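You operate a simulated robot arm through the tools that you are given. There is no shell and no other tool. Be economical: measure what you need, move in short steps, check, and stop when the job is done.

The job below is to be done with a simulated robot arm. You get a single attempt, and the scene is never put back.

JOB
Push the top drawer under the warm plate shut. Then open the top drawer under the trays, take the yellow slab on the top of the island bench and put it away in the inside of the top drawer under the trays, then shut the trays. Then take the blue tin and leave it on the teal slab. Do these in the order given. Set down upright: blue tin.

It is judged by the outcome, as a careful person would: the job done as asked, and still so three seconds after it is handed in. It fails if anything else is knocked over, pushed out of place, dropped, spilled or broken.

ROBOT AND FRAMES
A 7-joint arm with a vacuum gripper on a trunk, on a base that drives. Base frame: it is fixed to the floor where the robot stands at the start and does not move with it; the origin is under the middle of the robot, x ahead of it, y to its left, z up. Readings come in cm, degrees, newtons and seconds.
Its first joint turns from -149.0 to 149.0 degrees. Places, roughly: blue tin [-250, -50, 100]; inside of the top drawer under the trays [160, 10, 70]; teal slab [-400, -125, 100]; top drawer under the trays [150, 10, 80]; top drawer under the warm plate [100, 20, 80]. Payload 1.06 kg.
Tool frame: the origin (TCP) lies in the middle of the cups' lips, and z points out of the cups. The gripper has 1 cup of 2.4 cm across, covering 2.4 by 2.4 cm (tool x, y); the bellows give 0.8 cm. With the vacuum on, a cup seals on a smooth face that it is pressed against (1 to 4 N); it does not hold porous or soft things. The pull reaches 23 N.
Orientation is that of the tool frame in the base frame, as a unit quaternion [x, y, z, w]. With the cups facing straight down, the tool's x points along the base's -x, its y along +y and its z along -z.

CONTROLS
- The arm moves only by the tool apply_moves. Its argument "rows" is a list of rows, each a list of 7 numbers: the turn, a rotation vector about the tool's x, y, z in units of 5 degrees (1.0 is 5 degrees), then the shift along the tool's x, y, z in units of 20 mm (1.0 is 20 mm), then the vacuum: 1 switches it on, 0 off. In form: [[rx, ry, rz, x, y, z, vacuum], ...]. A call has 1 to 12 rows; each row shifts and turns the commanded pose from where the row before left it, along the tool's axes as they then stand. A call with a number of a shift or a turn outside -1 to 1 is refused whole. Each row takes 0.2 s and may step no farther than 5 cm and 8.6 degrees from the row before; otherwise, or with a gripper value out of range, the whole call is refused. A pose out of reach is approached as far as the arm can. The call stops where the force on the tool passes 40 N (or 10 N more than at its start, if that is more) or the arm is blocked; 0.2 s more then pass. The pull builds up within a second once a cup has sealed. Time passes only in rows, and 0.2 s behind the last, so rows that do not move give it time. It gives the time, the measured TCP pose, the force on the tool (base axes) and the pull of the vacuum at its end, in the units of the frame above (readings bear some noise), with the torque about the TCP (base axes, N m) and any sound that the robot's microphone picked up, and new pictures: "views" is both (left out), scene, wrist or none.
- Cameras (640 x 400 px; columns grow to the right, rows downward): "scene" is now at [-0.11, 10.98, 144.9]; the picture's right is [-0.81, -0.59, 0.00], its down [-0.47, 0.65, -0.60] and it looks along [0.35, -0.49, -0.80] (base axes); focal length 214 px, centre (320, 200). "wrist" rides on the gripper at [7.8, 1.9, -9.6] in the tool frame; the picture's right is [-0.24, 0.97, 0.00], its down [-0.71, -0.17, -0.69] and it looks along [-0.67, -0.16, 0.73] (tool axes); focal length 243 px, centre (320, 200). There is no depth. A picture from a camera that has moved, and an enlarged one, comes with that camera's place and axes in the base frame and with its lens.
- slide_trunk(by): slides the trunk up (or, below 0, down) by that many cm; the arm and the scene camera ride with it, the base frame stays. It gives what a move gives, with no picture.
- roll_base(legs): drives the robot by 1 to 6 legs, each [ahead, turn to the left] in cm and degrees, along the robot's own axes; the way and the turn of a leg run together, so that a leg with both is an arc; at most 150 cm and 180 degrees a leg. The arm and the cameras ride along, it lands a little off, and it stops where it bumps. It gives what a move gives, and a new picture of the scene camera.
- pan_tilt(pan, tilt): turns the head with the scene camera to pan (to the left, within 155 degrees either way) and tilt (down, from -29 to 69), counted from straight ahead of the robot. It gives what a move gives, and a new picture of the scene camera.
- zoom(camera, box): a new picture of the part [left, top, right, bottom] of that camera's present view, enlarged. The clock stands still meanwhile.
- job_done(): hands the job in; it is judged then, once.

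Work in short steps. Places have to be worked out from the pictures, the camera data and where the tool is seen: move nearer, look again, correct. Check each grasp and each placing, and mend what went wrong. You have 165 turns and 260 pictures in all, those below and enlarged ones among them. Switch the vacuum off and draw the arm clear of the work before you hand the job in, unless the task says otherwise; then end with one line.

The tools are called as a command line: name --pt "numbers of a row" for each row, then --argument value for the rest, lists and objects as JSON in quotes. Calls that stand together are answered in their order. apply_moves: Moves the arm, as the interface text tells. Its arguments: {"type":"object","properties":{"rows":{"type":"array"},"views":{"type":"string","enum":["both","scene","wrist","none"]}},"required":["rows"]} The other tools are called the same way: slide_trunk (by) slides the trunk up or down; roll_base (legs) drives the base; pan_tilt (pan, tilt) turns the head that bears the scene camera; zoom (camera, box) takes an enlarged picture of a part of a camera's view; job_done () hands the job in.

At the start:

```text
time_s: 0.0
eef_pos: [66.62, -13.09, 101.8]
tcp_rot: [0.0, 1.0, 0.0, -0.001]
wrist_force: [0.3, -0.2, -0.7]
wrist_torque: [0.01, 0.03, -0.03]
pull: 0.0
trunk travel left (down, up): [-52.5, 18.5]
robot x, y, heading: [0.55, 0.43, 0.2]
head pan, tilt: [-54.1, 52.8]
```

scene: 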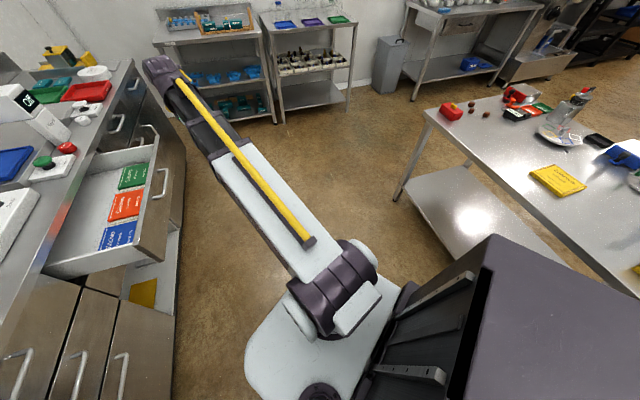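
wrist: 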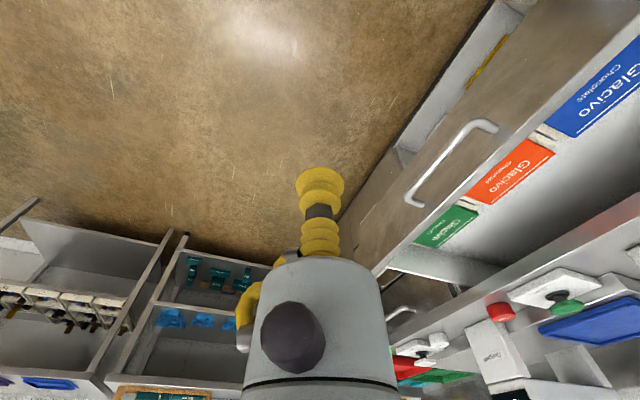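

The counter with an open drawer lies ahead; I'll look straight ahead and around to identify things.

pan_tilt --pan 0 --tilt 40

pan_tilt --pan -110 --tilt 35

pan_tilt --pan 155 --tilt 25

```text
time_s: 1.2
eef_pos: [66.53, -13.19, 101.78]
tcp_rot: [0.0, 1.0, 0.0, 0.0]
wrist_force: [0.3, 0.1, 0.6]
wrist_torque: [-0.02, 0.0, -0.03]
pull: 0.0
trunk travel left (down, up): [-52.5, 18.5]
robot x, y, heading: [-0.31, -0.22, -0.1]
head pan, tilt: [0.0, 40.0]
camera scene: at [4.03, 17.0, 146.69], right [0.0, -1.0, 0.0], down [-0.64, 0.0, -0.77], along [0.77, 0.0, -0.64], focal length 214 px, centre (320, 200)
```

scene: 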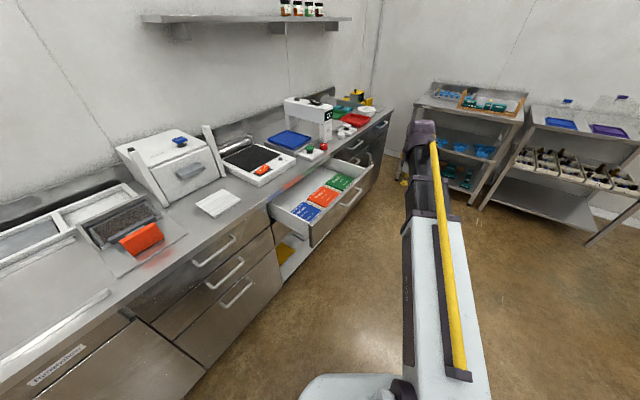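

```text
time_s: 3.1
eef_pos: [66.63, -13.25, 101.9]
tcp_rot: [0.001, 1.0, 0.0, 0.001]
wrist_force: [0.2, 0.3, -0.2]
wrist_torque: [0.07, 0.01, -0.01]
pull: 0.1
trunk travel left (down, up): [-52.5, 18.5]
robot x, y, heading: [0.1, -0.17, -0.1]
head pan, tilt: [-110.0, 35.0]
camera scene: at [-7.47, 8.73, 147.45], right [-0.94, 0.34, 0.0], down [0.2, 0.54, -0.82], along [-0.28, -0.77, -0.57], focal length 214 px, centre (320, 200)
```

scene: 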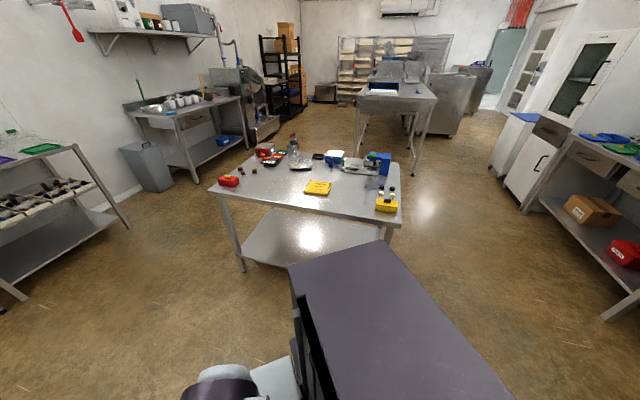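

```text
time_s: 6.8
eef_pos: [66.56, -13.15, 101.78]
tcp_rot: [0.0, 1.0, 0.0, 0.0]
wrist_force: [0.7, 0.1, 0.7]
wrist_torque: [0.01, 0.01, 0.03]
pull: 0.0
trunk travel left (down, up): [-52.5, 18.5]
robot x, y, heading: [-0.18, 0.25, -0.2]
head pan, tilt: [154.7, 25.0]
camera scene: at [-12.8, 20.94, 149.02], right [0.43, 0.9, 0.0], down [0.38, -0.18, -0.91], along [-0.82, 0.39, -0.42], focal length 214 px, centre (320, 200)
```

scene: 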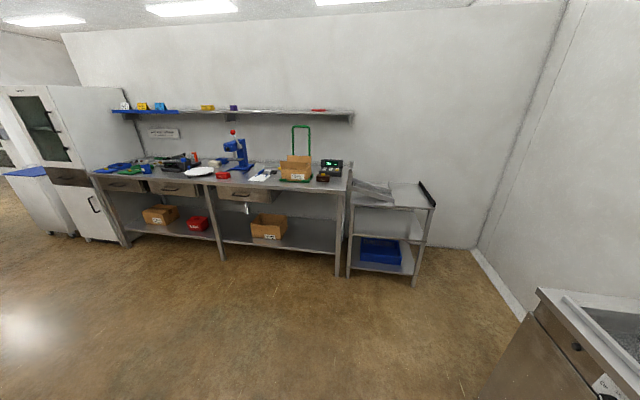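

The counter runs diagonally ahead; I'll look at it closely with enlarged views.

pan_tilt --pan -20 --tilt 35

zoom --camera "scene" --box '[100, 60, 340, 210]'

```text
time_s: 9.4
eef_pos: [66.54, -13.08, 101.77]
tcp_rot: [0.0, 1.0, 0.001, 0.0]
wrist_force: [0.1, 0.0, -0.2]
wrist_torque: [0.02, -0.02, -0.02]
pull: 0.0
trunk travel left (down, up): [-52.5, 18.5]
robot x, y, heading: [0.05, -0.15, -0.0]
head pan, tilt: [-20.0, 35.0]
camera scene: at [3.81, 13.99, 147.45], right [-0.34, -0.94, 0.0], down [-0.54, 0.2, -0.82], along [0.77, -0.28, -0.57], focal length 214 px, centre (320, 200)
```

scene: 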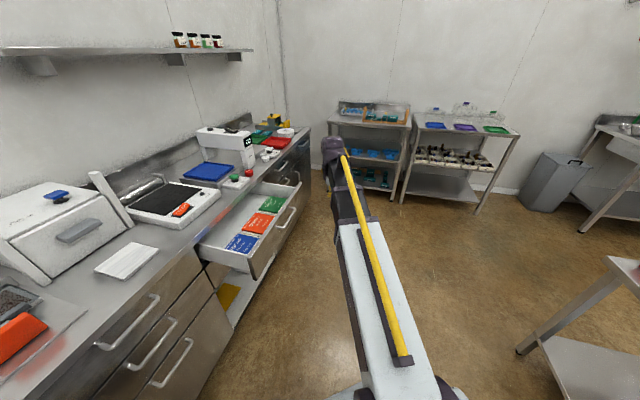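

```text
2.67 times, centred on (220, 135) of scene
camera zoom: at [3.81, 13.99, 147.45], right [-0.34, -0.94, 0.0], down [-0.54, 0.2, -0.82], along [0.77, -0.28, -0.57], focal length 572 px, centre (587, 373)
```

zoom: 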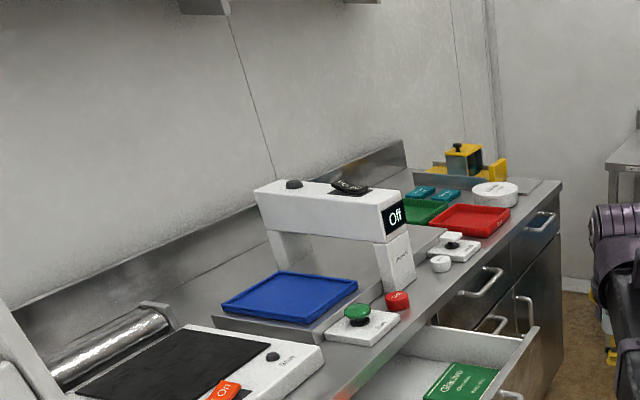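

The open drawer (front near [81,4,80]) is the warm-plate one; the trays drawer is the closed one next to it. The counter runs along about -35°, so I'll drive down the aisle and face the counter squarely.

roll_base --legs '[[0, -47], [66, 0], [0, 102]]'

pan_tilt --pan 0 --tilt 45

```text
time_s: 19.5
eef_pos: [93.58, -0.73, 101.71]
tcp_rot: [-0.463, 0.887, 0.0, 0.0]
wrist_force: [0.0, -0.1, 0.1]
wrist_torque: [-0.02, 0.0, 0.0]
pull: 0.0
trunk travel left (down, up): [-52.5, 18.5]
robot x, y, heading: [44.43, -47.66, 55.2]
head pan, tilt: [-20.0, 35.0]
camera scene: at [35.37, -36.56, 147.45], right [0.57, -0.82, 0.0], down [-0.47, -0.33, -0.82], along [0.67, 0.47, -0.57], focal length 214 px, centre (320, 200)
```

scene: 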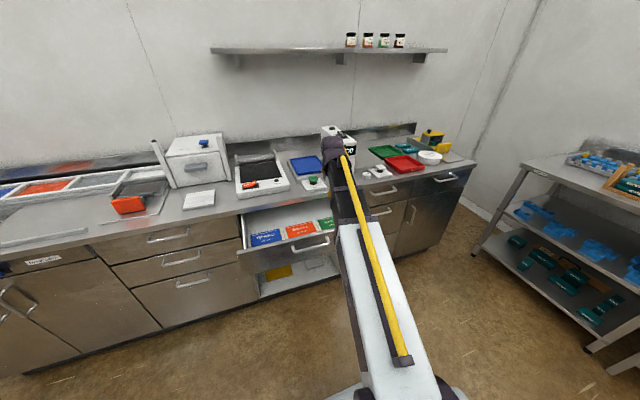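

```text
time_s: 20.3
eef_pos: [93.54, -0.69, 101.88]
tcp_rot: [-0.461, 0.887, 0.001, 0.0]
wrist_force: [-0.6, 1.0, 0.1]
wrist_torque: [-0.04, 0.01, -0.01]
pull: 0.0
trunk travel left (down, up): [-52.5, 18.5]
robot x, y, heading: [44.86, -47.43, 54.9]
head pan, tilt: [0.0, 45.0]
camera scene: at [32.82, -34.95, 145.97], right [0.82, -0.57, 0.0], down [-0.41, -0.58, -0.71], along [0.41, 0.58, -0.71], focal length 214 px, centre (320, 200)
```

scene: 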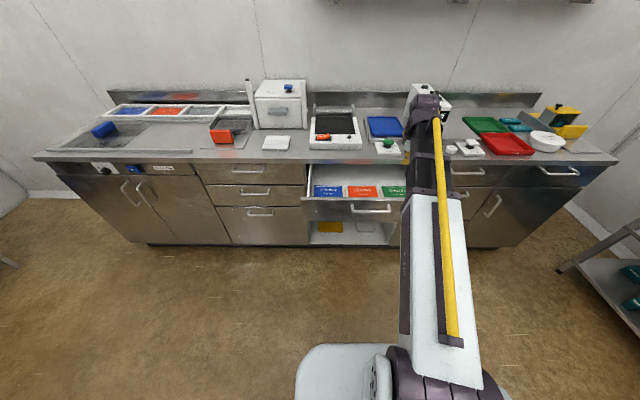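

Good frontal view. Enlarging the right part to identify which drawer lies under the trays.

zoom --camera "scene" --box '[290, 80, 620, 286]'

```text
1.94 times, centred on (455, 183) of scene
camera zoom: at [32.82, -34.95, 145.97], right [0.82, -0.57, 0.0], down [-0.41, -0.58, -0.71], along [0.41, 0.58, -0.71], focal length 416 px, centre (58, 233)
```

zoom: 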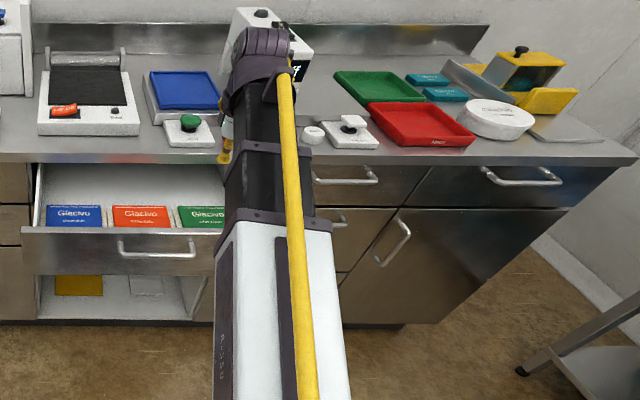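

The trays drawer is the one right of the open drawer (handle at s≈117 along counter). I'll relocate the base to stand between both drawers, a bit further from the counter.

roll_base --legs '[[0, -112], [34, 0], [0, 112]]'

```text
time_s: 31.9
eef_pos: [111.79, -27.76, 101.88]
tcp_rot: [-0.473, 0.881, 0.0, 0.0]
wrist_force: [0.6, 0.4, -0.4]
wrist_torque: [-0.05, -0.02, -0.01]
pull: 0.1
trunk travel left (down, up): [-52.5, 18.5]
robot x, y, heading: [63.91, -75.57, 56.4]
head pan, tilt: [0.0, 45.0]
camera scene: at [51.9, -63.52, 145.96], right [0.83, -0.55, 0.0], down [-0.39, -0.59, -0.71], along [0.39, 0.59, -0.71], focal length 214 px, centre (320, 200)
```

scene: 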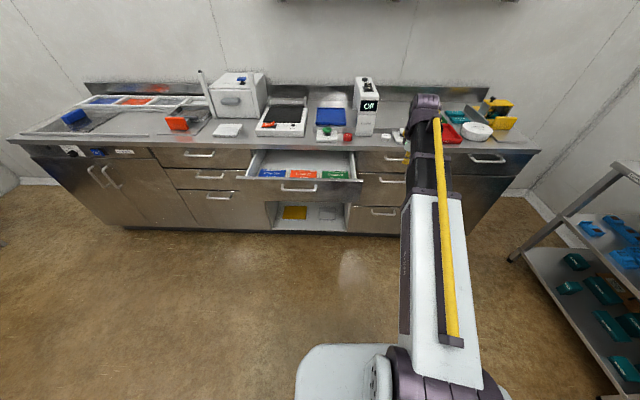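

Now robot at s≈96, d≈-25 (counter axes). I rotate the tool to point horizontally at the counter while shifting left toward the open drawer's right part.

apply_moves --pt "0 -1 0 0 1 0 0" --pt "0 -1 0 0 1 0 0" --pt "0 -1 0 0 1 0 0" --pt "0 -1 0 0 1 0 0" --pt "0 -1 0 0 1 0 0" --pt "0 -1 0 0 1 0 0" --pt "0 -1 0 0 1 0 0" --pt "0 -1 0 0 1 0 0" --pt "0 -1 0 0 1 0 0" --views "scene"

apply_moves --pt "0 -1 0 0 1 0 0" --pt "0 -1 0 0 0 0 0" --pt "0 -1 0 0 0 0 0" --pt "0 -1 0 0 0 0 0" --pt "0 -1 0 0 0 0 0" --pt "0 -1 0 0 0 0 0" --pt "0 -1 0 0 0 0 0" --pt "0 -1 0 0 0 0 0" --pt "0 -1 0 0 0 0 0" --views "both"

```text
time_s: 33.9
eef_pos: [96.76, -17.83, 101.89]
tcp_rot: [-0.436, 0.814, 0.181, 0.338]
wrist_force: [0.4, -0.6, -0.3]
wrist_torque: [-0.01, 0.0, 0.01]
pull: 0.0
trunk travel left (down, up): [-52.5, 18.5]
robot x, y, heading: [64.07, -75.99, 56.6]
head pan, tilt: [0.0, 45.0]
camera scene: at [51.9, -63.52, 145.96], right [0.83, -0.55, 0.0], down [-0.39, -0.59, -0.71], along [0.39, 0.59, -0.71], focal length 214 px, centre (320, 200)
```

scene: 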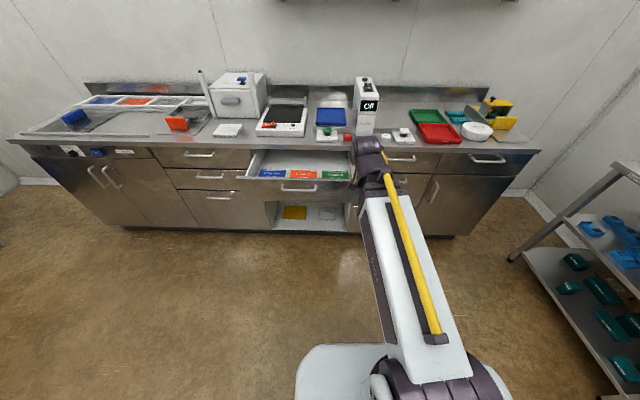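

```text
time_s: 35.9
eef_pos: [97.8, -11.35, 102.72]
tcp_rot: [-0.336, 0.629, 0.331, 0.618]
wrist_force: [1.4, 0.5, -0.3]
wrist_torque: [0.01, -0.01, -0.03]
pull: 0.0
out of reach, approached as far as the arm can: row 2, 3, 4, 5, 6, 7, 9
trunk travel left (down, up): [-52.5, 18.5]
robot x, y, heading: [63.93, -76.1, 56.3]
head pan, tilt: [0.0, 45.0]
camera scene: at [51.89, -63.52, 145.96], right [0.83, -0.55, 0.0], down [-0.39, -0.59, -0.71], along [0.39, 0.59, -0.71], focal length 214 px, centre (320, 200)
camera wrist: at [90.67, -18.41, 95.07], right [-0.81, 0.54, 0.24], down [-0.23, -0.65, 0.72], along [0.55, 0.53, 0.65], focal length 243 px, centre (320, 200)
```

scene: 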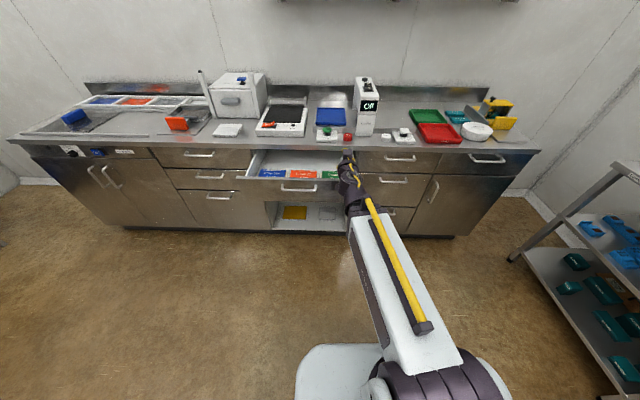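
wrist: 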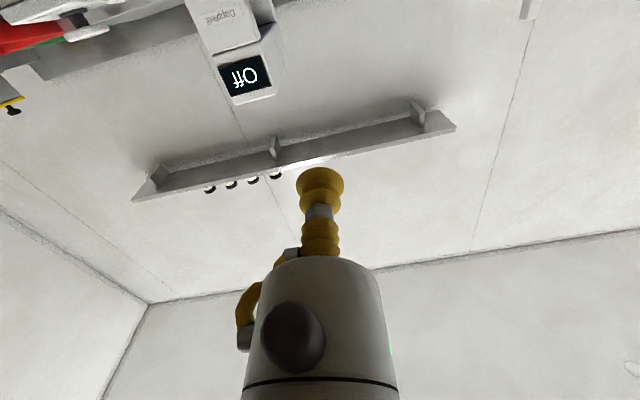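

The tool is horizontal but at the near limit. Back the base 8 cm for clearance, then lower the trunk to the drawer-front height.

roll_base --legs '[[-8, -1.3]]'

slide_trunk --by -24

apply_moves --pt "0 0 0 0 0 0 0" --views "both"

```text
time_s: 36.9
eef_pos: [94.68, -18.79, 102.79]
tcp_rot: [-0.329, 0.633, 0.323, 0.622]
wrist_force: [0.3, 0.2, 0.8]
wrist_torque: [0.03, -0.02, -0.02]
pull: 0.0
trunk travel left (down, up): [-52.5, 18.5]
robot x, y, heading: [59.64, -82.54, 55.1]
head pan, tilt: [0.0, 45.0]
camera scene: at [47.66, -69.87, 145.96], right [0.82, -0.57, 0.0], down [-0.41, -0.58, -0.71], along [0.41, 0.58, -0.71], focal length 214 px, centre (320, 200)
```

scene: 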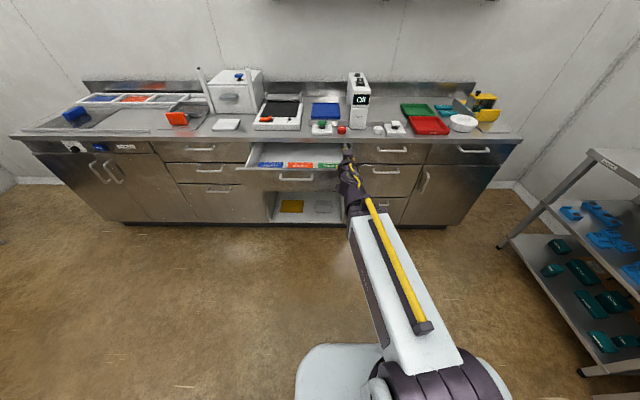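

```text
time_s: 39.4
eef_pos: [94.63, -18.74, 78.9]
tcp_rot: [-0.329, 0.634, 0.322, 0.622]
wrist_force: [0.0, -0.5, 0.2]
wrist_torque: [-0.02, 0.02, -0.01]
pull: 0.0
trunk travel left (down, up): [-28.5, 42.5]
robot x, y, heading: [59.51, -82.55, 55.4]
head pan, tilt: [0.0, 45.0]
```

```text
time_s: 39.8
eef_pos: [94.68, -18.9, 78.79]
tcp_rot: [-0.329, 0.632, 0.324, 0.622]
wrist_force: [0.4, 0.8, 0.3]
wrist_torque: [-0.02, 0.02, 0.0]
pull: 0.1
trunk travel left (down, up): [-28.5, 42.5]
robot x, y, heading: [59.66, -82.94, 55.3]
head pan, tilt: [0.0, 45.0]
camera scene: at [47.65, -69.89, 121.96], right [0.82, -0.57, 0.0], down [-0.41, -0.58, -0.71], along [0.41, 0.58, -0.71], focal length 214 px, centre (320, 200)
camera wrist: at [87.47, -25.7, 71.08], right [-0.79, 0.56, 0.23], down [-0.25, -0.65, 0.72], along [0.56, 0.51, 0.65], focal length 243 px, centre (320, 200)
```

scene: 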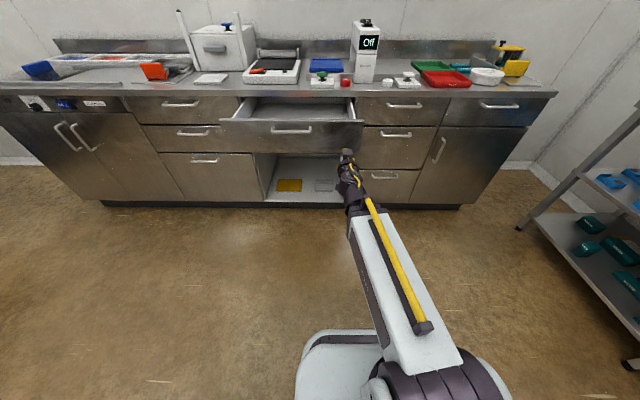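
wrist: 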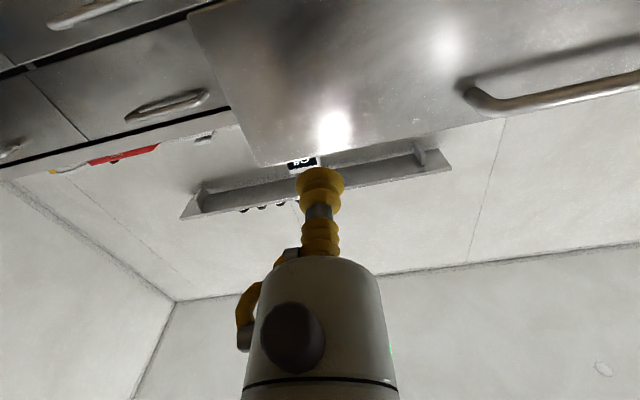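

Tip is at about 16 cm before the panel; panel spans z≈69–83. Lower 2.5 cm and push forward, with force limits watching.

apply_moves --pt "0 0 0 0.6 0 1 0" --pt "0 0 0 0.6 0 1 0" --pt "0 0 0 0 0 1 0" --pt "0 0 0 0 0 1 0" --pt "0 0 0 0 0 1 0" --pt "0 0 0 0 0 1 0" --views "both"

```text
time_s: 41.2
eef_pos: [101.4, -9.06, 76.09]
tcp_rot: [-0.329, 0.633, 0.323, 0.622]
wrist_force: [0.1, -0.8, 0.8]
wrist_torque: [0.0, -0.04, 0.01]
pull: 0.0
trunk travel left (down, up): [-28.5, 42.5]
robot x, y, heading: [59.62, -82.22, 55.3]
head pan, tilt: [0.0, 45.0]
camera scene: at [47.64, -69.9, 121.96], right [0.82, -0.57, 0.0], down [-0.41, -0.58, -0.71], along [0.41, 0.58, -0.71], focal length 214 px, centre (320, 200)
camera wrist: at [94.41, -15.96, 68.4], right [-0.79, 0.56, 0.24], down [-0.25, -0.65, 0.72], along [0.56, 0.51, 0.65], focal length 243 px, centre (320, 200)
```

scene: 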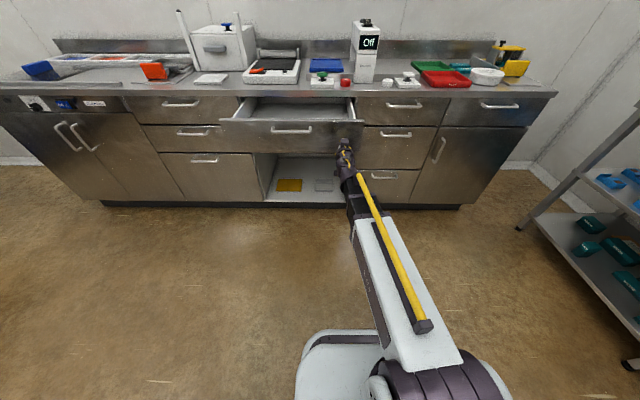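
wrist: 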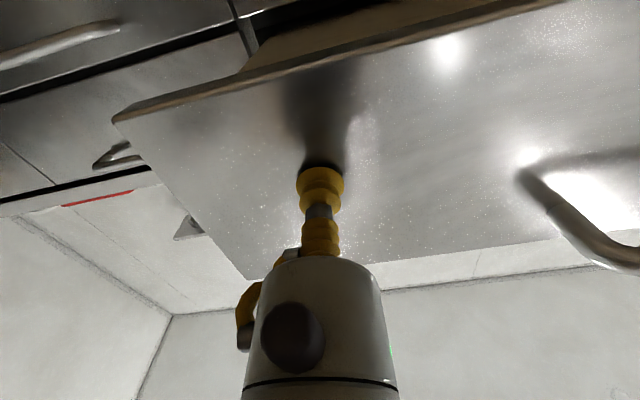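

The cup is nearly touching the panel, clear of the handle. Push on.

apply_moves --pt "0 0 0 0 0 0.75 0" --pt "0 0 0 0 0 0.75 0" --pt "0 0 0 0 0 0.75 0" --pt "0 0 0 0 0 0.75 0" --pt "0 0 0 0 0 0.75 0" --pt "0 0 0 0 0 0.75 0" --pt "0 0 0 0 0 0.75 0" --pt "0 0 0 0 0 0.75 0" --pt "0 0 0 0 0 0.75 0" --pt "0 0 0 0 0 0.75 0" --pt "0 0 0 0 0 0.75 0" --pt "0 0 0 0 0 0.75 0" --views "both"

```text
time_s: 43.8
eef_pos: [111.94, 5.89, 75.91]
tcp_rot: [-0.329, 0.634, 0.323, 0.622]
wrist_force: [0.1, -0.1, 0.7]
wrist_torque: [-0.01, 0.03, -0.01]
pull: 0.1
trunk travel left (down, up): [-28.5, 42.5]
robot x, y, heading: [59.52, -82.79, 55.3]
head pan, tilt: [0.0, 45.0]
camera scene: at [47.65, -69.88, 121.96], right [0.82, -0.57, 0.0], down [-0.41, -0.58, -0.71], along [0.41, 0.58, -0.71], focal length 214 px, centre (320, 200)
camera wrist: at [104.76, -1.13, 68.13], right [-0.79, 0.56, 0.24], down [-0.25, -0.65, 0.72], along [0.56, 0.51, 0.65], focal length 243 px, centre (320, 200)
```

scene: 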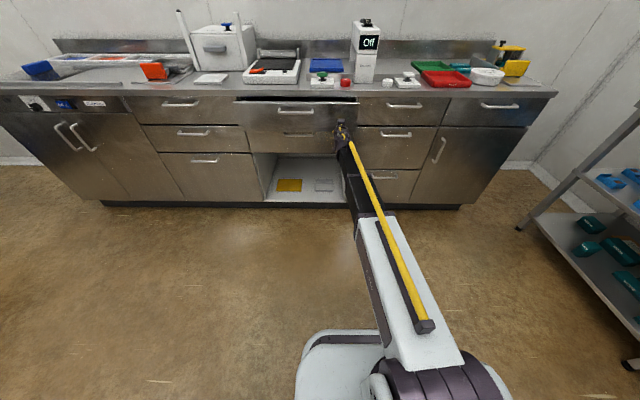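
wrist: 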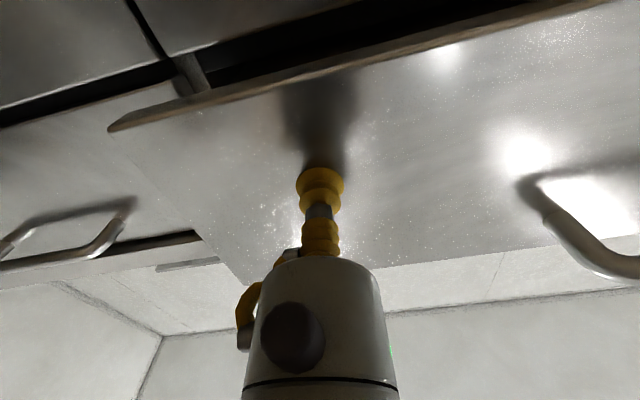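

About a few cm still open; continue pushing gently until it stops.

apply_moves --pt "0 0 0 0 0 0.5 0" --pt "0 0 0 0 0 0.5 0" --pt "0 0 0 0 0 0.5 0" --pt "0 0 0 0 0 0.5 0" --pt "0 0 0 0 0 0.5 0" --pt "0 0 0 0 0 0.5 0" --views "both"

```text
time_s: 45.2
eef_pos: [115.31, 10.68, 75.75]
tcp_rot: [-0.329, 0.634, 0.322, 0.622]
wrist_force: [0.3, 0.6, 0.1]
wrist_torque: [-0.03, 0.0, -0.02]
pull: 0.0
trunk travel left (down, up): [-28.5, 42.5]
robot x, y, heading: [59.59, -82.73, 55.0]
head pan, tilt: [0.0, 45.0]
camera scene: at [47.65, -69.89, 121.96], right [0.82, -0.57, 0.0], down [-0.41, -0.58, -0.71], along [0.41, 0.58, -0.71], focal length 214 px, centre (320, 200)
camera wrist: at [108.19, 3.77, 68.02], right [-0.79, 0.56, 0.23], down [-0.25, -0.65, 0.72], along [0.56, 0.51, 0.65], focal length 243 px, centre (320, 200)
```

scene: 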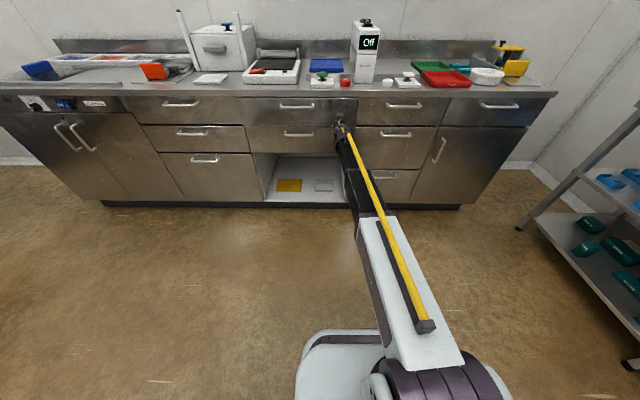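
wrist: 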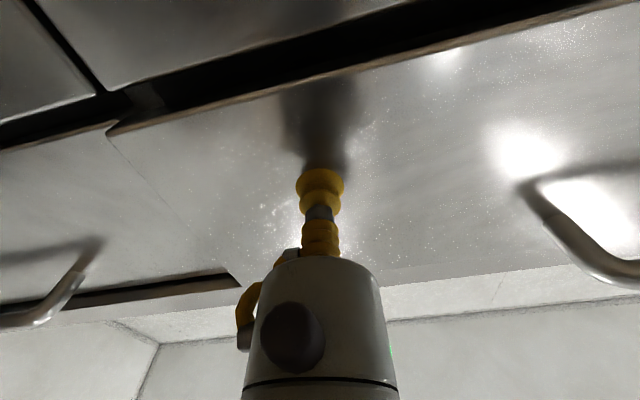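

Nearly flush; push a little further until contact force shows.

apply_moves --pt "0 0 0 0 0 0.25 0" --pt "0 0 0 0 0 0.25 0" --pt "0 0 0 0 0 0.25 0" --pt "0 0 0 0 0 0.25 0" --views "wrist"

zoom --camera "scene" --box '[220, 70, 540, 210]'

```text
time_s: 46.2
eef_pos: [116.46, 12.27, 75.68]
tcp_rot: [-0.329, 0.633, 0.323, 0.622]
wrist_force: [-0.2, -1.7, 0.7]
wrist_torque: [-0.01, -0.02, -0.01]
pull: 0.1
trunk travel left (down, up): [-28.5, 42.5]
robot x, y, heading: [59.46, -82.69, 55.1]
head pan, tilt: [0.0, 45.0]
camera wrist: at [109.33, 5.35, 67.99], right [-0.79, 0.56, 0.24], down [-0.25, -0.65, 0.72], along [0.56, 0.51, 0.65], focal length 243 px, centre (320, 200)
```

wrist: 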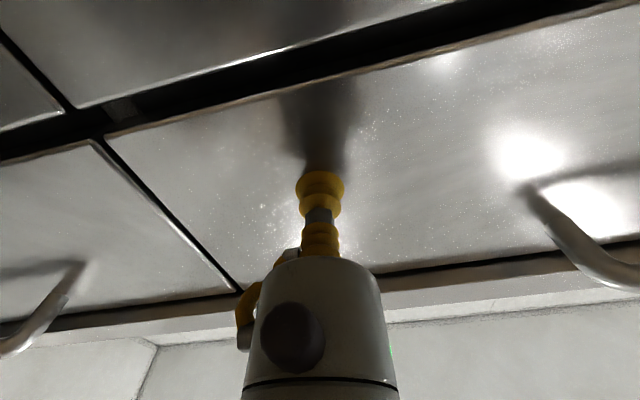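

```text
2.00 times, centred on (380, 140) of scene
camera zoom: at [47.64, -69.9, 121.96], right [0.82, -0.57, 0.0], down [-0.4, -0.58, -0.71], along [0.41, 0.58, -0.71], focal length 429 px, centre (200, 320)
```

zoom: 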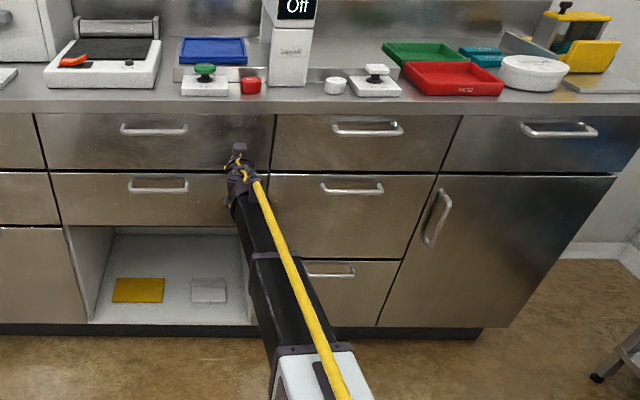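

Looks flush. A final small press to confirm it is fully shut.

apply_moves --pt "0 0 0 0 0 0.2 0" --pt "0 0 0 0 0 0.2 0" --pt "0 0 0 0 0 0.2 0" --views "wrist"

```text
time_s: 47.0
eef_pos: [116.84, 12.63, 75.67]
tcp_rot: [-0.329, 0.633, 0.323, 0.621]
wrist_force: [-6.6, -10.2, 2.0]
wrist_torque: [-0.04, 0.0, 0.01]
pull: 0.0
trunk travel left (down, up): [-28.5, 42.5]
robot x, y, heading: [59.09, -82.92, 55.2]
head pan, tilt: [0.0, 45.0]
stopped in row 3: the force on the tool passed its limit at 44 N (the readings are from after the stop); the commanded pose is now the measured one
camera wrist: at [109.65, 5.81, 67.98], right [-0.79, 0.56, 0.24], down [-0.25, -0.65, 0.72], along [0.56, 0.51, 0.65], focal length 243 px, centre (320, 200)
```

wrist: 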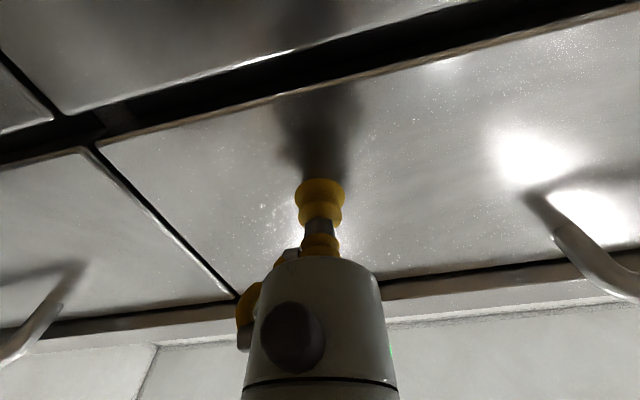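

Shut firmly (hard stop). The panel plane is at d≈77; now retract, and shift right toward the trays drawer centre (s≈120), below its handle.

apply_moves --pt "0 0 0 0 0 -1 0" --pt "0 0 0 0 0 -1 0" --pt "0 0 0 0 0 -1 0" --pt "0 0 0 0 0 -1 0" --pt "0 0 0 0 0 -1 0" --pt "0 0 0 0 0 -1 0" --pt "0 0 0 0.6 -1 -1 0" --pt "0 0 0 0 -1 -1 0" --pt "0 0 0 0 -1 -1 0" --pt "0 0 0 0 -1 0 0" --pt "0 0 0 0 -1 0 0" --pt "0 0 0 0 -1 0 0" --views "none"

roll_base --legs '[[7, 0]]'

apply_moves --pt "0 0 0 0 -1 0 0" --pt "0 0 0 0 -1 0 0" --pt "0 0 0 0 -1 0 0" --pt "0 0 0 0 -1 0 0" --pt "0 0 0 0 -1 0 0" --pt "0 0 0 0 -1 0 0" --pt "0 0 0 0 -1 0 0" --pt "0 0 0 0 -1 0 0" --pt "0 0 0 0 -1 0 0" --pt "0 0 0 0 -0.7 0 0" --views "both"

```text
time_s: 49.6
eef_pos: [114.38, -7.26, 74.07]
tcp_rot: [-0.333, 0.647, 0.313, 0.61]
wrist_force: [-0.2, -0.1, 0.3]
wrist_torque: [-0.02, -0.01, 0.01]
pull: 0.1
out of reach, approached as far as the arm can: row 10, 11, 12
trunk travel left (down, up): [-28.5, 42.5]
robot x, y, heading: [59.33, -82.67, 55.0]
head pan, tilt: [0.0, 45.0]
```

```text
time_s: 50.7
eef_pos: [118.4, -1.47, 74.01]
tcp_rot: [-0.333, 0.647, 0.314, 0.61]
wrist_force: [-0.5, -0.6, 0.9]
wrist_torque: [0.02, 0.03, -0.03]
pull: 0.0
trunk travel left (down, up): [-28.5, 42.5]
robot x, y, heading: [63.51, -77.19, 55.1]
head pan, tilt: [0.0, 45.0]
camera scene: at [51.66, -64.14, 121.96], right [0.82, -0.57, 0.0], down [-0.4, -0.58, -0.71], along [0.4, 0.58, -0.71], focal length 214 px, centre (320, 200)
```

scene: 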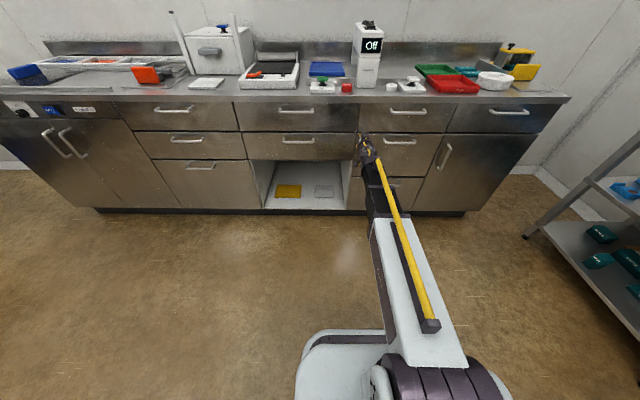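

```text
time_s: 52.9
eef_pos: [134.21, -12.85, 73.96]
tcp_rot: [-0.332, 0.647, 0.313, 0.611]
wrist_force: [0.1, -0.4, 0.3]
wrist_torque: [0.03, -0.04, 0.0]
pull: 0.1
trunk travel left (down, up): [-28.5, 42.5]
robot x, y, heading: [63.47, -77.23, 55.2]
head pan, tilt: [0.0, 45.0]
camera scene: at [51.66, -64.14, 121.96], right [0.82, -0.57, 0.0], down [-0.4, -0.58, -0.71], along [0.4, 0.58, -0.71], focal length 214 px, centre (320, 200)
camera wrist: at [126.79, -19.95, 66.68], right [-0.78, 0.58, 0.23], down [-0.23, -0.62, 0.75], along [0.58, 0.53, 0.62], focal length 243 px, centre (320, 200)
```

scene: 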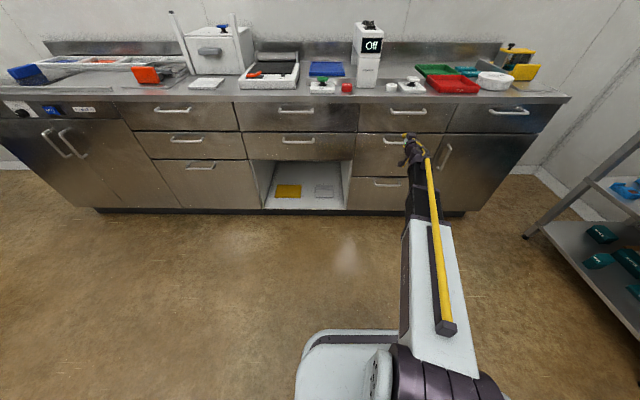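
wrist: 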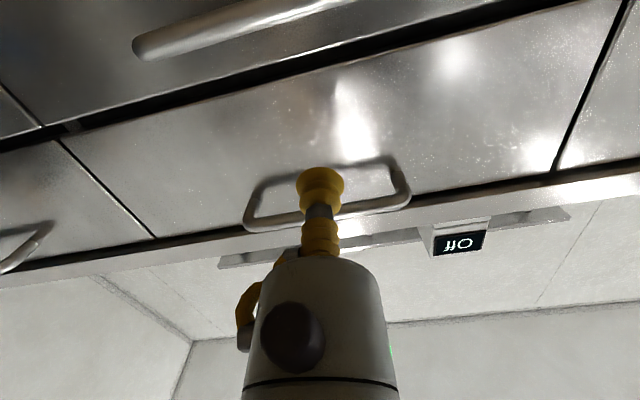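

The tip is centred beneath the handle line of the trays drawer, ~10 cm from its panel. Level the tool and approach, vacuum on.

apply_moves --pt "0 -0.65 0 0 0 0 0" --pt "0 0 0 0 0 1 0" --pt "0 0 0 0 0 1 0" --pt "0 0 0 0 0 1 0" --pt "0 0 0 0 0 1 0" --pt "0 0 0 0 0 0.5 1" --views "wrist"

```text
time_s: 54.3
eef_pos: [139.48, -5.49, 74.0]
tcp_rot: [-0.324, 0.629, 0.323, 0.628]
wrist_force: [0.4, 0.3, 0.3]
wrist_torque: [-0.03, 0.02, -0.02]
pull: 0.2
trunk travel left (down, up): [-28.5, 42.5]
robot x, y, heading: [63.46, -77.11, 55.0]
head pan, tilt: [0.0, 45.0]
camera wrist: at [132.28, -12.32, 66.09], right [-0.79, 0.57, 0.24], down [-0.26, -0.66, 0.71], along [0.56, 0.5, 0.66], focal length 243 px, centre (320, 200)
```

wrist: 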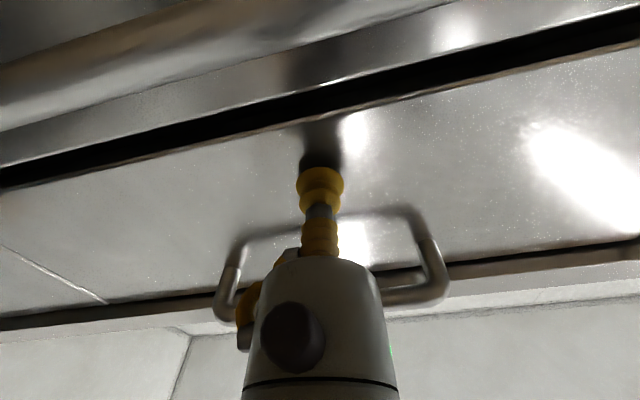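

Contact is imminent; press slowly with the vacuum on.

apply_moves --pt "0 0 0 0 0 0.2 1" --pt "0 0 0 0 0 0.2 1" --pt "0 0 0 0 0 0.2 1" --pt "0 0 0 0 0 0.1 1" --pt "0 0 0 0 0 0.1 1" --pt "0 0 0 0 0 0 1" --views "none"

```text
time_s: 55.7
eef_pos: [140.34, -4.34, 73.97]
tcp_rot: [-0.323, 0.63, 0.323, 0.628]
wrist_force: [-13.2, -15.6, -9.5]
wrist_torque: [0.1, -0.05, -0.08]
pull: 22.8
trunk travel left (down, up): [-28.5, 42.5]
robot x, y, heading: [63.14, -77.12, 55.0]
head pan, tilt: [0.0, 45.0]
```

Sealed (22.8 N). Pull back slowly to open.

apply_moves --pt "0 0 0 0 0 -0.15 1" --pt "0 0 0 0 0 -0.15 1" --pt "0 0 0 0 0 -0.2 1" --pt "0 0 0 0 0 -0.3 1" --pt "0 0 0 0 0 -0.4 1" --pt "0 0 0 0 0 -0.4 1" --pt "0 0 0 0 0 -0.5 1" --pt "0 0 0 0 0 -0.5 1" --views "both"

```text
time_s: 57.5
eef_pos: [137.26, -8.49, 73.97]
tcp_rot: [-0.324, 0.629, 0.324, 0.628]
wrist_force: [-1.5, -0.6, -1.9]
wrist_torque: [0.04, -0.02, 0.02]
pull: 23.2
trunk travel left (down, up): [-28.5, 42.5]
robot x, y, heading: [63.2, -77.12, 54.9]
head pan, tilt: [0.0, 45.0]
camera scene: at [51.67, -64.14, 121.96], right [0.82, -0.57, 0.0], down [-0.4, -0.58, -0.71], along [0.4, 0.58, -0.71], focal length 214 px, centre (320, 200)
camera wrist: at [130.15, -15.24, 66.07], right [-0.79, 0.57, 0.24], down [-0.26, -0.66, 0.71], along [0.56, 0.5, 0.66], focal length 243 px, centre (320, 200)
```

scene: 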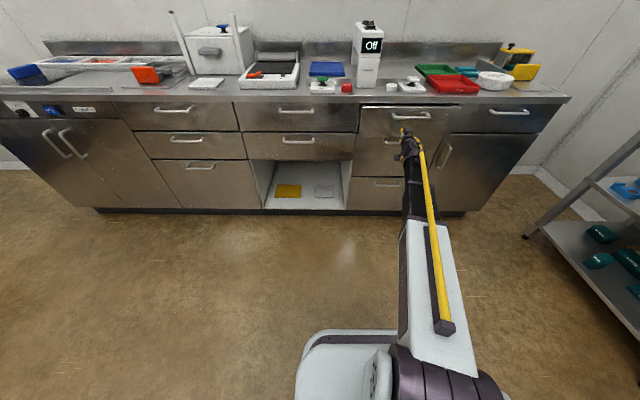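
wrist: 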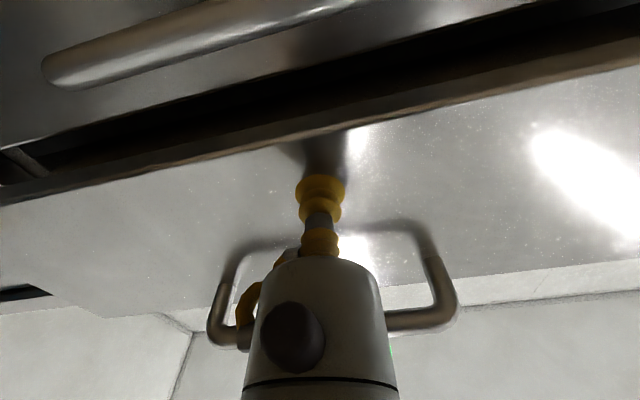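

The drawer follows. Continue pulling ~22 cm.

apply_moves --pt "0 0 0 0 0 -0.7 1" --pt "0 0 0 0 0 -0.8 1" --pt "0 0 0 0 0 -0.9 1" --pt "0 0 0 0 0 -0.9 1" --pt "0 0 0 0 0 -0.9 1" --pt "0 0 0 0 0 -0.9 1" --pt "0 0 0 0 0 -0.9 1" --pt "0 0 0 0 0 -0.9 1" --pt "0 0 0 0 0 -0.9 1" --pt "0 0 0 0 0 -0.9 1" --pt "0 0 0 0 0 -0.7 1" --pt "0 0 0 0 0 -0.4 1" --views "both"

```text
time_s: 60.1
eef_pos: [125.82, -24.43, 74.09]
tcp_rot: [-0.324, 0.63, 0.323, 0.628]
wrist_force: [-3.8, 2.0, -3.9]
wrist_torque: [0.06, -0.03, -0.06]
pull: 22.8
trunk travel left (down, up): [-28.5, 42.5]
robot x, y, heading: [63.89, -77.0, 55.0]
head pan, tilt: [0.0, 45.0]
camera scene: at [51.66, -64.11, 121.96], right [0.82, -0.57, 0.0], down [-0.4, -0.58, -0.71], along [0.4, 0.58, -0.71], focal length 214 px, centre (320, 200)
camera wrist: at [118.74, -31.16, 66.13], right [-0.79, 0.57, 0.24], down [-0.26, -0.66, 0.71], along [0.56, 0.5, 0.66], focal length 243 px, centre (320, 200)
```

scene: 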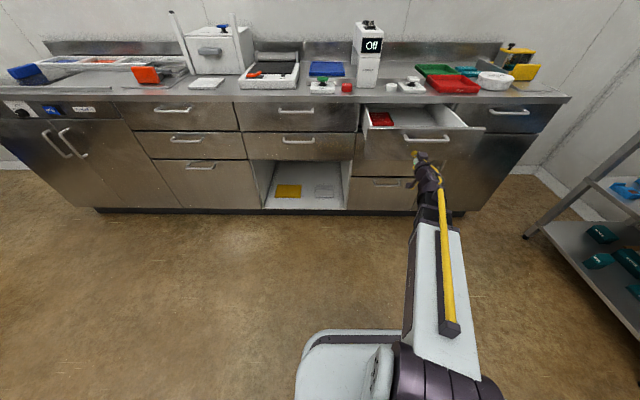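
wrist: 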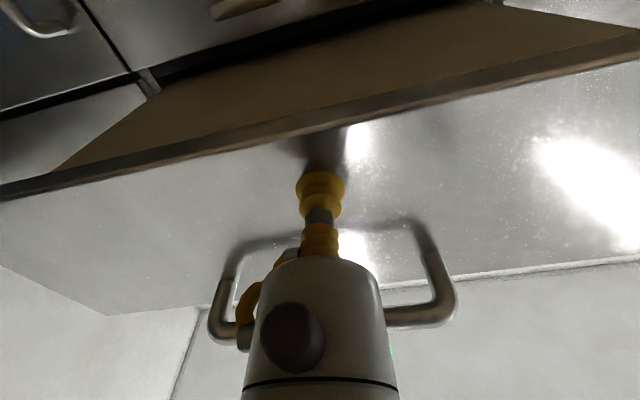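

Open ~25 cm; there's a red item at the left inside. Pull 4 more cm, then release and back off.

apply_moves --pt "0 0 0 0 0 -0.6 1" --pt "0 0 0 0 0 -0.6 1" --pt "0 0 0 0 0 -0.5 1" --pt "0 0 0 0 0 -0.3 1" --pt "0 0 0 0 0 0 1" --pt "0 0 0 0 0 0 0" --pt "0 0 0 0 0 0 0" --pt "0 0 0 0 0 0 0" --pt "0 0 0 0 0 -0.2 0" --pt "0 0 0 0 0 -0.4 0" --views "scene"

```text
time_s: 62.3
eef_pos: [122.88, -28.65, 74.06]
tcp_rot: [-0.324, 0.629, 0.323, 0.628]
wrist_force: [0.1, 0.3, -0.4]
wrist_torque: [0.02, 0.02, 0.0]
pull: 0.1
trunk travel left (down, up): [-28.5, 42.5]
robot x, y, heading: [63.54, -76.65, 55.1]
head pan, tilt: [0.0, 45.0]
camera scene: at [51.66, -64.14, 121.96], right [0.82, -0.57, 0.0], down [-0.4, -0.58, -0.71], along [0.4, 0.58, -0.71], focal length 214 px, centre (320, 200)
```

scene: 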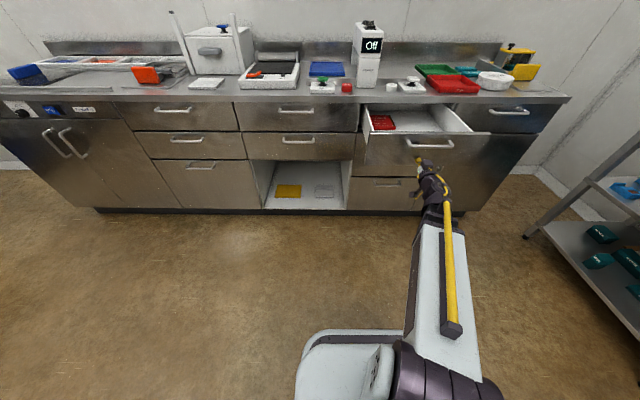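

Drawer open and released. Back away, raise the trunk and turn the tool back down.

roll_base --legs '[[-12, 0]]'

slide_trunk --by 42

apply_moves --pt "0 1 0 0 0.3 0 0" --pt "0 1 0 0 0.3 0 0" --pt "0 1 0 0 0.3 0 0" --pt "0 1 0 0 0.3 0 0" --pt "0 1 0 0 0.3 0 0" --pt "0 1 0 0 0.3 0 0" --pt "0 1 0 0 0.3 0 0" --pt "0 1 0 0 0.3 0 0" --pt "0 1 0 0 0.3 0 0" --views "none"

apply_moves --pt "0 1 0 0 0.3 0 0" --pt "0 1 0 0 0.3 0 0" --pt "0 1 0 0 0.3 0 0" --pt "0 1 0 0 0.3 0 0" --pt "0 1 0 0 0.3 0 0" --pt "0 1 0 0 0.3 0 0" --pt "0 1 0 0 0.3 0 0" --pt "0 1 0 0 0.3 0 0" --pt "0 1 0 0 0.3 0 0" --views "scene"

```text
time_s: 63.5
eef_pos: [115.92, -38.49, 74.08]
tcp_rot: [-0.324, 0.629, 0.323, 0.628]
wrist_force: [0.6, -0.8, -0.2]
wrist_torque: [-0.02, 0.02, 0.02]
pull: 0.1
trunk travel left (down, up): [-28.5, 42.5]
robot x, y, heading: [56.65, -86.93, 55.0]
head pan, tilt: [0.0, 45.0]
camera scene: at [44.82, -73.96, 121.96], right [0.82, -0.57, 0.0], down [-0.4, -0.58, -0.71], along [0.4, 0.58, -0.71], focal length 214 px, centre (320, 200)
```

scene: 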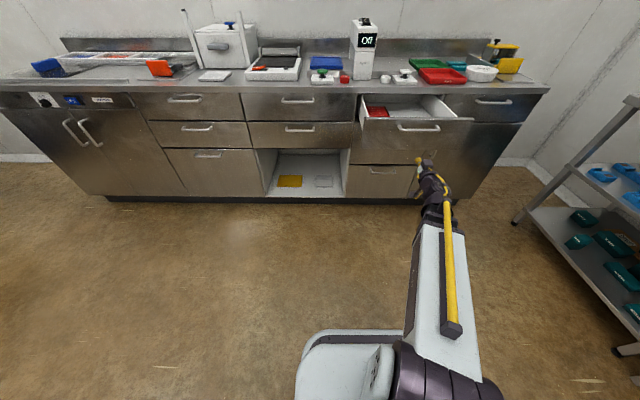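

```text
refused: 42 is not a number from -40 to 40
```

```text
time_s: 65.5
eef_pos: [112.47, -36.33, 73.74]
tcp_rot: [-0.425, 0.819, 0.185, 0.338]
wrist_force: [0.1, 0.0, 0.3]
wrist_torque: [-0.03, 0.0, 0.02]
pull: 0.2
out of reach, approached as far as the arm can: row 9
trunk travel left (down, up): [-28.5, 42.5]
robot x, y, heading: [56.92, -86.71, 55.2]
head pan, tilt: [0.0, 45.0]
```

```text
time_s: 67.5
eef_pos: [113.62, -41.16, 72.88]
tcp_rot: [-0.487, 0.863, 0.138, -0.01]
wrist_force: [-1.1, 0.2, -0.6]
wrist_torque: [-0.02, 0.01, 0.01]
pull: 0.0
out of reach, approached as far as the arm can: row 1, 2, 3, 4, 5, 6, 7, 8
trunk travel left (down, up): [-28.5, 42.5]
robot x, y, heading: [56.45, -86.77, 55.1]
head pan, tilt: [0.0, 45.0]
camera scene: at [44.82, -73.97, 121.96], right [0.82, -0.57, 0.0], down [-0.4, -0.58, -0.71], along [0.4, 0.58, -0.71], focal length 214 px, centre (320, 200)
```

scene: 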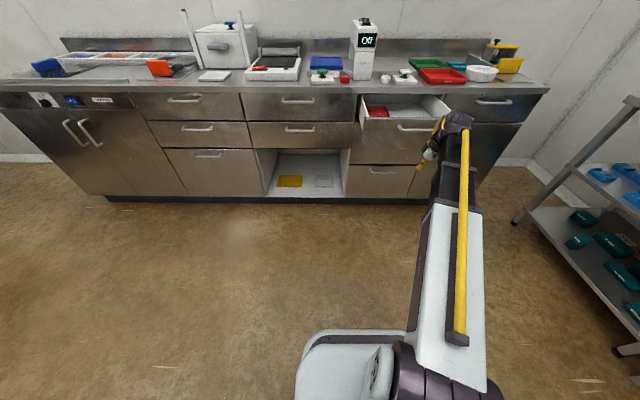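

The trunk lift was refused, but the tool stayed clear of the drawer. Raise it now and let the pose settle.

slide_trunk --by 40

apply_moves --pt "0 0 0 0 0 0 0" --pt "0 0 0 0 0 0 0" --views "scene"

```text
time_s: 71.3
eef_pos: [113.54, -41.11, 112.93]
tcp_rot: [-0.487, 0.863, 0.138, -0.009]
wrist_force: [-0.8, 0.5, -0.1]
wrist_torque: [0.01, 0.03, 0.0]
pull: 0.0
trunk travel left (down, up): [-68.5, 2.5]
robot x, y, heading: [56.42, -86.63, 55.2]
head pan, tilt: [0.0, 45.0]
```

```text
time_s: 71.9
eef_pos: [113.47, -41.06, 112.94]
tcp_rot: [-0.487, 0.863, 0.138, -0.009]
wrist_force: [0.7, 0.2, 0.6]
wrist_torque: [-0.01, 0.0, 0.01]
pull: 0.0
trunk travel left (down, up): [-68.5, 2.5]
robot x, y, heading: [56.64, -86.85, 55.0]
head pan, tilt: [0.0, 45.0]
camera scene: at [44.82, -73.96, 161.96], right [0.82, -0.57, 0.0], down [-0.4, -0.58, -0.71], along [0.4, 0.58, -0.71], focal length 214 px, centre (320, 200)
```

scene: 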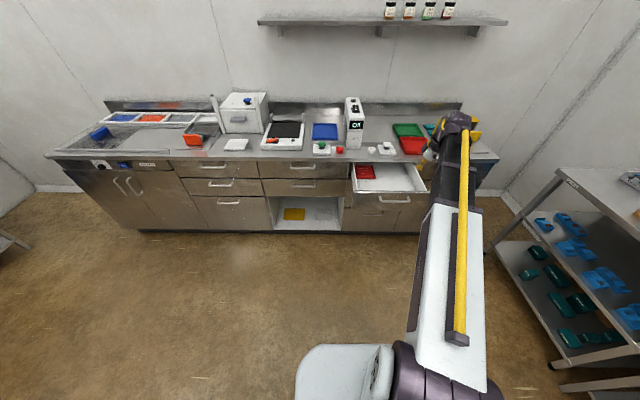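

The tool is still tilted ~16° sideways; extend a bit to see if it resolves.

apply_moves --pt "0 0 0 -1 0 0 0" --pt "0 0 0 -1 0 0 0" --pt "0 0 0 -1 0 0 0" --pt "0 0 0 -1 0 0 0" --views "none"

```text
time_s: 72.9
eef_pos: [117.71, -34.31, 113.89]
tcp_rot: [-0.486, 0.863, 0.138, -0.009]
wrist_force: [0.4, 0.4, 1.0]
wrist_torque: [0.02, 0.0, 0.01]
pull: 0.0
trunk travel left (down, up): [-68.5, 2.5]
robot x, y, heading: [56.73, -86.9, 55.3]
head pan, tilt: [0.0, 45.0]
```

The tilt is in the command now; rotate it upright.

apply_moves --pt "0.8 0.38 0 0 0 0 0" --pt "0.8 0.38 0 0 0 0 0" --pt "0.8 0.38 0 0 0 0 0" --pt "0.46 0.22 0 0 0 0 0" --views "none"

```text
time_s: 73.9
eef_pos: [117.75, -34.53, 113.9]
tcp_rot: [-0.487, 0.863, 0.138, -0.009]
wrist_force: [0.6, 0.2, -0.3]
wrist_torque: [-0.02, 0.02, 0.01]
pull: 0.0
out of reach, approached as far as the arm can: row 1, 2, 3
trunk travel left (down, up): [-68.5, 2.5]
robot x, y, heading: [56.51, -86.74, 54.9]
head pan, tilt: [0.0, 45.0]
```

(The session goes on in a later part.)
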